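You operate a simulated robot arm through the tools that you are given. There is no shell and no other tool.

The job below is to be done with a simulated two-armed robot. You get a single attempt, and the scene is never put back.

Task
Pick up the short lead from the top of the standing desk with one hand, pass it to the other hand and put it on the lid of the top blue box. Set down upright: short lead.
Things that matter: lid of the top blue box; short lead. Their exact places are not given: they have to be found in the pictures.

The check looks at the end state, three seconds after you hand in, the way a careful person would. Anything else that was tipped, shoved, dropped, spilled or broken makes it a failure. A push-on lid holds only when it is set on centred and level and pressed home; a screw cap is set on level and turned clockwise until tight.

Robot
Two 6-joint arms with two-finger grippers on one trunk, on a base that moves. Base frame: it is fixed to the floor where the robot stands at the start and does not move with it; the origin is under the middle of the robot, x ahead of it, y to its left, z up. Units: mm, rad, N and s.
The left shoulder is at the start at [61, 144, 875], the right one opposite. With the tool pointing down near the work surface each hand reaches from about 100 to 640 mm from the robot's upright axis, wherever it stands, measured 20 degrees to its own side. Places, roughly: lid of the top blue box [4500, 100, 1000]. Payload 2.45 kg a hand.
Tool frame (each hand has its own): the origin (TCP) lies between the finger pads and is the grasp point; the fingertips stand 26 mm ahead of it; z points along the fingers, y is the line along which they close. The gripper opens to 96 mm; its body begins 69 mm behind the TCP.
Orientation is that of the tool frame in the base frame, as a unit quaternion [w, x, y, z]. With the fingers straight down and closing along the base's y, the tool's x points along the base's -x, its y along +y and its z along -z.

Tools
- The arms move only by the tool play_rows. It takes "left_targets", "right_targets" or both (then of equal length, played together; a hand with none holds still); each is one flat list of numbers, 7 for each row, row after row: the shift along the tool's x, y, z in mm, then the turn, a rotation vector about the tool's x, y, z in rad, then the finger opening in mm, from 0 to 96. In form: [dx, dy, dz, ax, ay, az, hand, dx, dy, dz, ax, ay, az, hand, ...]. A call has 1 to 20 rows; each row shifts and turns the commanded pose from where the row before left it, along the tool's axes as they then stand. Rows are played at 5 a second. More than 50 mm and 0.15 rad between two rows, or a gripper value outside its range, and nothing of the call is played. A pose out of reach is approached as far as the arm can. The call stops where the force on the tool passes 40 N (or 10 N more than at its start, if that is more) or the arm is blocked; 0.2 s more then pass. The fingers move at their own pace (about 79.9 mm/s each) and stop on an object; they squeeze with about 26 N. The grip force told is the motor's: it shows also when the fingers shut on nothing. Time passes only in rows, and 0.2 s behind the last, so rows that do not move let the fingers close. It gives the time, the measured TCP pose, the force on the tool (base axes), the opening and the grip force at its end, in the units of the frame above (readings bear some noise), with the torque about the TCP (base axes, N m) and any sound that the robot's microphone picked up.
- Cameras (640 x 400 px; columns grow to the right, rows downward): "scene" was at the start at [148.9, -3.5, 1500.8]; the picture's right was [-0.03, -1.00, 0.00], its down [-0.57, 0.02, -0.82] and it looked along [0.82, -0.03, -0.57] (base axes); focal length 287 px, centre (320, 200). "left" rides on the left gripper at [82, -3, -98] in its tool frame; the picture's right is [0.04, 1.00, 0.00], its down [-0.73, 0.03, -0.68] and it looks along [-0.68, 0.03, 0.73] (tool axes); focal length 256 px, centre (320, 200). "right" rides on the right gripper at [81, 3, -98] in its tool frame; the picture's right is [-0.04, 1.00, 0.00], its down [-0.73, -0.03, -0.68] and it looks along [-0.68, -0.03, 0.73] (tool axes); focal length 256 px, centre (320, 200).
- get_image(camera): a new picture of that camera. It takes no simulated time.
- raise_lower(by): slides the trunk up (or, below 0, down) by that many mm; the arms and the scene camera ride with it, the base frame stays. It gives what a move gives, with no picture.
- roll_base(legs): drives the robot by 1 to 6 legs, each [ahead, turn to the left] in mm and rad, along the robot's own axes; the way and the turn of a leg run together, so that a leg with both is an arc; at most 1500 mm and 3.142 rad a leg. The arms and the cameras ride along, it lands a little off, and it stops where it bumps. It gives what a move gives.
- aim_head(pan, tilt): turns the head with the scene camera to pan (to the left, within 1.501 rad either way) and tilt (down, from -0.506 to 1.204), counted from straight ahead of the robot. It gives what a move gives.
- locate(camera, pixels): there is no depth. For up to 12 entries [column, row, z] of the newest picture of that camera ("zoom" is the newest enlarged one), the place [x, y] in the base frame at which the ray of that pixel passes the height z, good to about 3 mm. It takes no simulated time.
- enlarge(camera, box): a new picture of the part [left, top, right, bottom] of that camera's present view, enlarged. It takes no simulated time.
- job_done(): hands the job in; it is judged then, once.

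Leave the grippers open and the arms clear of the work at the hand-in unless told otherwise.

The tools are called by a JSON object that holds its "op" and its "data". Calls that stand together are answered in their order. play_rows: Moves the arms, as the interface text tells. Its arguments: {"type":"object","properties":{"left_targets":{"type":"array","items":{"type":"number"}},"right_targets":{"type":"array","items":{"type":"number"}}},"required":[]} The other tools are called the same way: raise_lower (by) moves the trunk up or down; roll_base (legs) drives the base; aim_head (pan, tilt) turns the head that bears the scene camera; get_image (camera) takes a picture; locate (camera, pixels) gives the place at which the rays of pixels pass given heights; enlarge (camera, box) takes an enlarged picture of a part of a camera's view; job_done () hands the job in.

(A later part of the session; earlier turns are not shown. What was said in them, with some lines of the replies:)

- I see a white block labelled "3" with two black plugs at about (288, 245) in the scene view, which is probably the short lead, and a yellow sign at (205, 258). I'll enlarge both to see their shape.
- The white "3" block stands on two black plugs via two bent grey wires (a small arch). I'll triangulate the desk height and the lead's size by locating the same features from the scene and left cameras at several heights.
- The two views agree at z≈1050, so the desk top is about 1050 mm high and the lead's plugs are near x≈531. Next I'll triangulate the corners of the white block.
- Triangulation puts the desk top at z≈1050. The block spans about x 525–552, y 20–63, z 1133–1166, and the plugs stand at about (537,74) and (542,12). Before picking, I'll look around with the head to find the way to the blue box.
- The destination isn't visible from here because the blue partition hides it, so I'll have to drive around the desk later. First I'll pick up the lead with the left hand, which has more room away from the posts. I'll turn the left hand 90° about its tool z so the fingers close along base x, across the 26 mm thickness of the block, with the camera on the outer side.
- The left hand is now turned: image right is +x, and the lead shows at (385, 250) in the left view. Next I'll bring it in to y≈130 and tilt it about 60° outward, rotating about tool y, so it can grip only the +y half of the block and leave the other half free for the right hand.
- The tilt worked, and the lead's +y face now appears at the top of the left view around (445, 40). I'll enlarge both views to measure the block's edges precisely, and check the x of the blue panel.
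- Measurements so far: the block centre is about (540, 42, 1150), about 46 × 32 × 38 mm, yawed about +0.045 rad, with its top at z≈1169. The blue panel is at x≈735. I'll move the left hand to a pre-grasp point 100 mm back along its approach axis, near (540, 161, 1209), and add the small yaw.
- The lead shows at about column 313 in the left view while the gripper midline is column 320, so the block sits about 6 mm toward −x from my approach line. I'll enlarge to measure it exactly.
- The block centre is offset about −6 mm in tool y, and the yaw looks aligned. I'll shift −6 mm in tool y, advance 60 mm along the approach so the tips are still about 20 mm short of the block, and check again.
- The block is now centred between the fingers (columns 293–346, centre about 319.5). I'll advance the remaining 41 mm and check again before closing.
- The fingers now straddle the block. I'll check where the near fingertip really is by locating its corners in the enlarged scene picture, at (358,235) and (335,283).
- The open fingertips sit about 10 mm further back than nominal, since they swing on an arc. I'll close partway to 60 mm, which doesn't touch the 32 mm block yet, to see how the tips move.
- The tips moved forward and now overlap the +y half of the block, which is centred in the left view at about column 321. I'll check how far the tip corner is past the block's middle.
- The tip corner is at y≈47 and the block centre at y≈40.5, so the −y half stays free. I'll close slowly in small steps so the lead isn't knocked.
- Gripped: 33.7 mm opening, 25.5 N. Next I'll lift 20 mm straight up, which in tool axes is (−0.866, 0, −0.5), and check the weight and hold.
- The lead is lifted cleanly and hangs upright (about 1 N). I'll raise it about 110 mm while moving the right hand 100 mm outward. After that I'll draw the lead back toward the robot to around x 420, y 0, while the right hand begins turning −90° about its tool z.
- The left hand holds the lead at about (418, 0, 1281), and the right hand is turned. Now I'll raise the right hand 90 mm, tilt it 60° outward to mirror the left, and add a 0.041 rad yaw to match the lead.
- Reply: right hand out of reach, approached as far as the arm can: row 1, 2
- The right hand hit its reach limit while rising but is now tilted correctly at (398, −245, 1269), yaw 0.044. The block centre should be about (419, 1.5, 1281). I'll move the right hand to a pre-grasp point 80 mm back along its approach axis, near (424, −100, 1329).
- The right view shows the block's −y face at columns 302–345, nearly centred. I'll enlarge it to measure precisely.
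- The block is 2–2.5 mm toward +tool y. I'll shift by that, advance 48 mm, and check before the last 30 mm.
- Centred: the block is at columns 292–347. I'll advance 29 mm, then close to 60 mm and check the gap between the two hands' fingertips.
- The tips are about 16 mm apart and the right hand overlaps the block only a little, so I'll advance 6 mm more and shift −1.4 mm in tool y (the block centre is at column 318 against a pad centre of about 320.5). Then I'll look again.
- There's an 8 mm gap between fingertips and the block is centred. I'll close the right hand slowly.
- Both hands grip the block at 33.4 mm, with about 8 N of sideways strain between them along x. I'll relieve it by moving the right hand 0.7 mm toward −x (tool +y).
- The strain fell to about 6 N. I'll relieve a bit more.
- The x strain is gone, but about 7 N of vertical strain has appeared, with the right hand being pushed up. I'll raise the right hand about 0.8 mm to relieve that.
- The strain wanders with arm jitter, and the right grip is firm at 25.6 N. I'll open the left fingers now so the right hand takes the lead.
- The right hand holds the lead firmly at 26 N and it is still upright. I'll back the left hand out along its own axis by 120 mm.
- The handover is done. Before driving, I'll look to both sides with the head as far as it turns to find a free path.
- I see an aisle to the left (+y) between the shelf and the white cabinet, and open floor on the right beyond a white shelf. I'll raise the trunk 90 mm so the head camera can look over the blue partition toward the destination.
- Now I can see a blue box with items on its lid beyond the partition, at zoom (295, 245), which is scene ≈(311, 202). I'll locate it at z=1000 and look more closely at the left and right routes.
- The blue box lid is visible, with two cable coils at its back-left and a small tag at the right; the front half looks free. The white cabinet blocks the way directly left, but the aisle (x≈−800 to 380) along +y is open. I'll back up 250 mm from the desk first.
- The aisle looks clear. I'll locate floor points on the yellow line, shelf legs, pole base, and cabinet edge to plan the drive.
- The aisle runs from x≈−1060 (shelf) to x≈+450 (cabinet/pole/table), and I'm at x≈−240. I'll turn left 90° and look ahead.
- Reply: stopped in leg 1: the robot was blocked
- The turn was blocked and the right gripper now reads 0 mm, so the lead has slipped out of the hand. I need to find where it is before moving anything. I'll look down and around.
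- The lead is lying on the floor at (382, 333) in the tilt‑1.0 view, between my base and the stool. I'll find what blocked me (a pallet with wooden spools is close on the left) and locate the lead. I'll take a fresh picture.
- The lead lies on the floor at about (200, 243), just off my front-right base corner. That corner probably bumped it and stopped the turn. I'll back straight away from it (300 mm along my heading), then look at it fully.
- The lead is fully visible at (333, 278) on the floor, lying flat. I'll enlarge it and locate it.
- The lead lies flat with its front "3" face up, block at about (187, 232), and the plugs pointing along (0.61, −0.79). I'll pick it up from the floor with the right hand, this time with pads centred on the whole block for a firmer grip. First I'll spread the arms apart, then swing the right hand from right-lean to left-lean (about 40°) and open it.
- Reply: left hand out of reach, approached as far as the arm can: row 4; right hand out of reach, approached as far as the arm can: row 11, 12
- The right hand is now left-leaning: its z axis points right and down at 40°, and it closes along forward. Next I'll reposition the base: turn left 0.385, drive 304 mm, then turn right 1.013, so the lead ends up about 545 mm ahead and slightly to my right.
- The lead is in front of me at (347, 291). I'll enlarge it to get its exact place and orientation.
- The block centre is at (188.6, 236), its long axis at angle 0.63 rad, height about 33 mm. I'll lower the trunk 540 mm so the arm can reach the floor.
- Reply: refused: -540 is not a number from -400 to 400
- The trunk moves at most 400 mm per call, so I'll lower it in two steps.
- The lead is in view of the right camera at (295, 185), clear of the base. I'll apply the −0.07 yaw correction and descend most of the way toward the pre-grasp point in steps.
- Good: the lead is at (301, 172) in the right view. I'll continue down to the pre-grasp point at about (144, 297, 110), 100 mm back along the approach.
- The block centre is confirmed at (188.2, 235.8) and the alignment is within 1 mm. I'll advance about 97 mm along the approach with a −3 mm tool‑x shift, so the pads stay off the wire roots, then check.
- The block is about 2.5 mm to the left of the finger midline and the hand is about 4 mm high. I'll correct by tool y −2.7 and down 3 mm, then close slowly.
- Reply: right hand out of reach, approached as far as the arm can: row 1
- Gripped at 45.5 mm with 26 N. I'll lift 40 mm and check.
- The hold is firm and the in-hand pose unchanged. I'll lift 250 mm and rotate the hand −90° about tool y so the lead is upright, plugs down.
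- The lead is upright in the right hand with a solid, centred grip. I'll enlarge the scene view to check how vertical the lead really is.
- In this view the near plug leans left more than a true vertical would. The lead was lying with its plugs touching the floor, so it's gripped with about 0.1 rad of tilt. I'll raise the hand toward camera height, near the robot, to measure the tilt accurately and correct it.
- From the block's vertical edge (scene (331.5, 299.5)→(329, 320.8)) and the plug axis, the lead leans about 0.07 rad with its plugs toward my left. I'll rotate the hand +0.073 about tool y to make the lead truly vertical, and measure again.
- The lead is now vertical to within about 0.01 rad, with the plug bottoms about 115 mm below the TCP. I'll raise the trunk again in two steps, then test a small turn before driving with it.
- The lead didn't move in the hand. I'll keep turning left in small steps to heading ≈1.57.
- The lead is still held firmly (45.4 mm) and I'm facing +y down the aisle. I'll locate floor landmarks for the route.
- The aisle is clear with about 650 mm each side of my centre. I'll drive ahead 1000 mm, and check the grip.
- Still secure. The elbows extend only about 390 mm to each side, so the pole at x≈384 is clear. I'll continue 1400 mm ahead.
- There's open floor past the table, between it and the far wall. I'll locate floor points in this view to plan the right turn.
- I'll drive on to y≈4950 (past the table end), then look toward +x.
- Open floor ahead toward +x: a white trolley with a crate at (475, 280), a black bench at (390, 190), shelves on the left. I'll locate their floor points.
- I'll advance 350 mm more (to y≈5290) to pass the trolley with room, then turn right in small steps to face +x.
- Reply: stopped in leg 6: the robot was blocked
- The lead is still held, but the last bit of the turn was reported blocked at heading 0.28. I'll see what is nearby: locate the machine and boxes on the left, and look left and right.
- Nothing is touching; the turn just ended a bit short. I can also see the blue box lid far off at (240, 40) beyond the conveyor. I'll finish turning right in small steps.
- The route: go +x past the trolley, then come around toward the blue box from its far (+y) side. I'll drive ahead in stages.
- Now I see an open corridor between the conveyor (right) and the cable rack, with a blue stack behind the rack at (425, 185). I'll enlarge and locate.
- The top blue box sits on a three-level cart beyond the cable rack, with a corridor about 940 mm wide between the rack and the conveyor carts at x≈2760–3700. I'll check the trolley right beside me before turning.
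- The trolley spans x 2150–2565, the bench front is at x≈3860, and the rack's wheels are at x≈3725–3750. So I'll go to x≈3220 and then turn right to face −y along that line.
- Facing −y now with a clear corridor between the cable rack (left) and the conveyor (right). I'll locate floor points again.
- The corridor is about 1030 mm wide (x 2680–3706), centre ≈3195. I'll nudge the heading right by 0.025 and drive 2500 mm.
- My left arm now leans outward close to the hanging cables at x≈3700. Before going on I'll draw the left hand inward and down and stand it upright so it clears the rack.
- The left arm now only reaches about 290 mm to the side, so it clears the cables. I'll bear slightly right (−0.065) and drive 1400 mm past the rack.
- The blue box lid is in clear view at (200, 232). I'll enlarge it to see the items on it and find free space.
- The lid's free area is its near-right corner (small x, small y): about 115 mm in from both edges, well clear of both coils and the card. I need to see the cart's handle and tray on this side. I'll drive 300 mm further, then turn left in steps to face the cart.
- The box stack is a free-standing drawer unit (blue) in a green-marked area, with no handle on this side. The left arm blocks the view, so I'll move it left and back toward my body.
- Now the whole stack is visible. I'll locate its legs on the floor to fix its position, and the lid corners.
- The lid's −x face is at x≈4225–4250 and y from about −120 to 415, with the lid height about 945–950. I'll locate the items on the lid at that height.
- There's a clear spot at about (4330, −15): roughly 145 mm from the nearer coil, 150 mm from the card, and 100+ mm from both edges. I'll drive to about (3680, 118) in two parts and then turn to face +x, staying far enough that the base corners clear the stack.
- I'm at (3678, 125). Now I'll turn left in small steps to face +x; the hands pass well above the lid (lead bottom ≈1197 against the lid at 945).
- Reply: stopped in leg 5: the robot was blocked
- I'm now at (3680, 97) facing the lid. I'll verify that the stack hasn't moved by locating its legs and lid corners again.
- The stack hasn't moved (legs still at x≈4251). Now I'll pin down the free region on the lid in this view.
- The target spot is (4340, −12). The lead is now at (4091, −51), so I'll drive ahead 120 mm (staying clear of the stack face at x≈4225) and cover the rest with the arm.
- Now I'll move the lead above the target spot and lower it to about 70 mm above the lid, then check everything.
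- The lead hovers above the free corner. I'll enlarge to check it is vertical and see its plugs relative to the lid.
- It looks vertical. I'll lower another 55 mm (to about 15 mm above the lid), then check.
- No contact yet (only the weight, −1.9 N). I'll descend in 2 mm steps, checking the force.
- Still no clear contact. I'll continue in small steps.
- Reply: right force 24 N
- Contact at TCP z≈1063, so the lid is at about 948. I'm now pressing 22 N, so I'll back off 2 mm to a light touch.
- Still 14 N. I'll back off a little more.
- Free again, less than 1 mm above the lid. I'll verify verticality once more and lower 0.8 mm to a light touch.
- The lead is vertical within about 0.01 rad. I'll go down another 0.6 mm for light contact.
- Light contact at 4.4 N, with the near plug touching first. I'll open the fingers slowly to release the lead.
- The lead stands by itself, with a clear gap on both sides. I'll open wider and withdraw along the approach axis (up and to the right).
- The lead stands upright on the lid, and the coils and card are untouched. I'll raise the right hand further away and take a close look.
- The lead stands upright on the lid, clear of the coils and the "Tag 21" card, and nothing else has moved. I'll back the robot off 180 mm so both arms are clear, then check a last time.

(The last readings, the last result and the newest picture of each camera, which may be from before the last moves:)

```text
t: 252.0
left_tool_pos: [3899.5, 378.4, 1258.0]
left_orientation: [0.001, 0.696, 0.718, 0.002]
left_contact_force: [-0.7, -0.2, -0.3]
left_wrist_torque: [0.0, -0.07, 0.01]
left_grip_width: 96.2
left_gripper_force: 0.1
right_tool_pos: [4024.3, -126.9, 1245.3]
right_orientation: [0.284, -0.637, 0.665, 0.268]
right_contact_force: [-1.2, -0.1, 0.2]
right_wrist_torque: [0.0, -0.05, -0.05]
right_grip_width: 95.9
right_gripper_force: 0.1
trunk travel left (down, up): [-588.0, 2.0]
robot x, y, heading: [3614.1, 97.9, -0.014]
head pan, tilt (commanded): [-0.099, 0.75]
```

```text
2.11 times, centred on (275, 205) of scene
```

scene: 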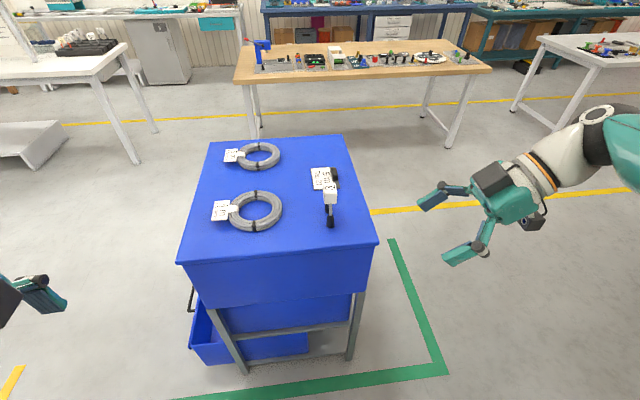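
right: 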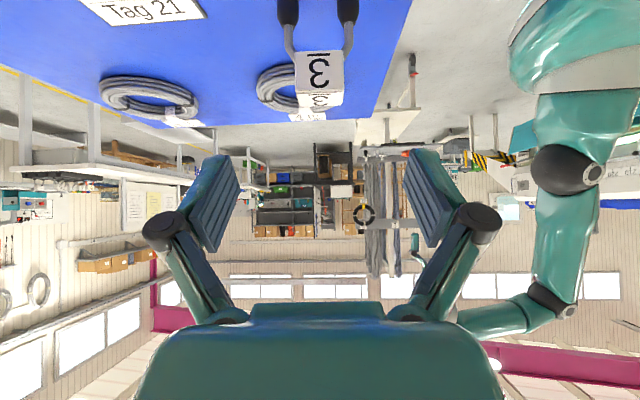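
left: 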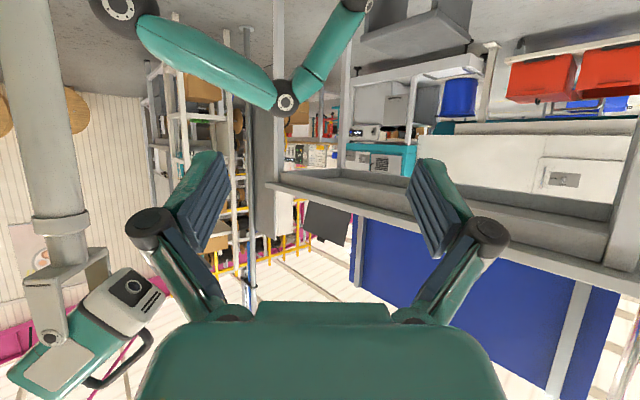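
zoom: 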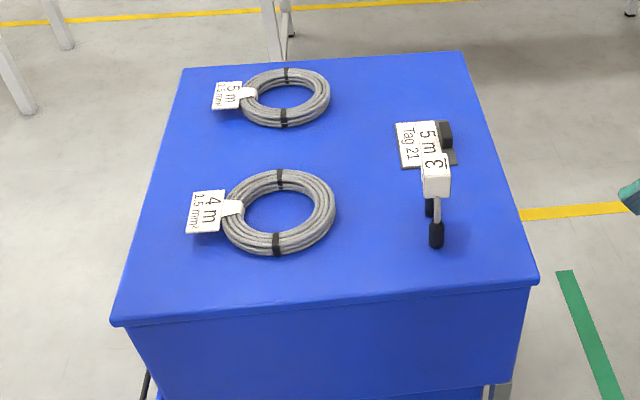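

The lead stands upright on its two plugs on the top blue box's lid. Both coils and the tag card are where they were, and both grippers are open and clear. I'm handing in.

{"op": "job_done", "data": {}}

```text
The job is handed in.
```

The short lead is standing upright on its two plugs on the lid of the top blue box, and I've handed the job in. It sits near the lid's front-right corner (as I faced it), clear of the two cable coils and the "Tag 21" card.

- **The lead was dropped once:** I picked it up from the desk with the left hand and passed it to the right. During the first turn away from the desk it slipped out and fell to the floor. I picked it up again with the right hand, using a firmer grip, and placed it with that hand, so there was no second handover. It looked undamaged in the pictures.
- **"Blocked" reports while turning:** Three base turns stopped with a "blocked" report. The first was probably the base bumping the dropped lead. Nothing was touching on the second. On the third, next to the blue boxes, the stack's legs had not moved when I checked.
- **Nothing else moved, as far as I could see:** On the lid, the coils and card were where they had been. I did not go back to check the desk area after driving away.
- **Which item was the lead:** I took it to be the white "3" block with the two black plugs. The "No 316" plate on the desk looked like a label, so I left it there.

Both grippers are open, and I backed the robot away from the boxes.
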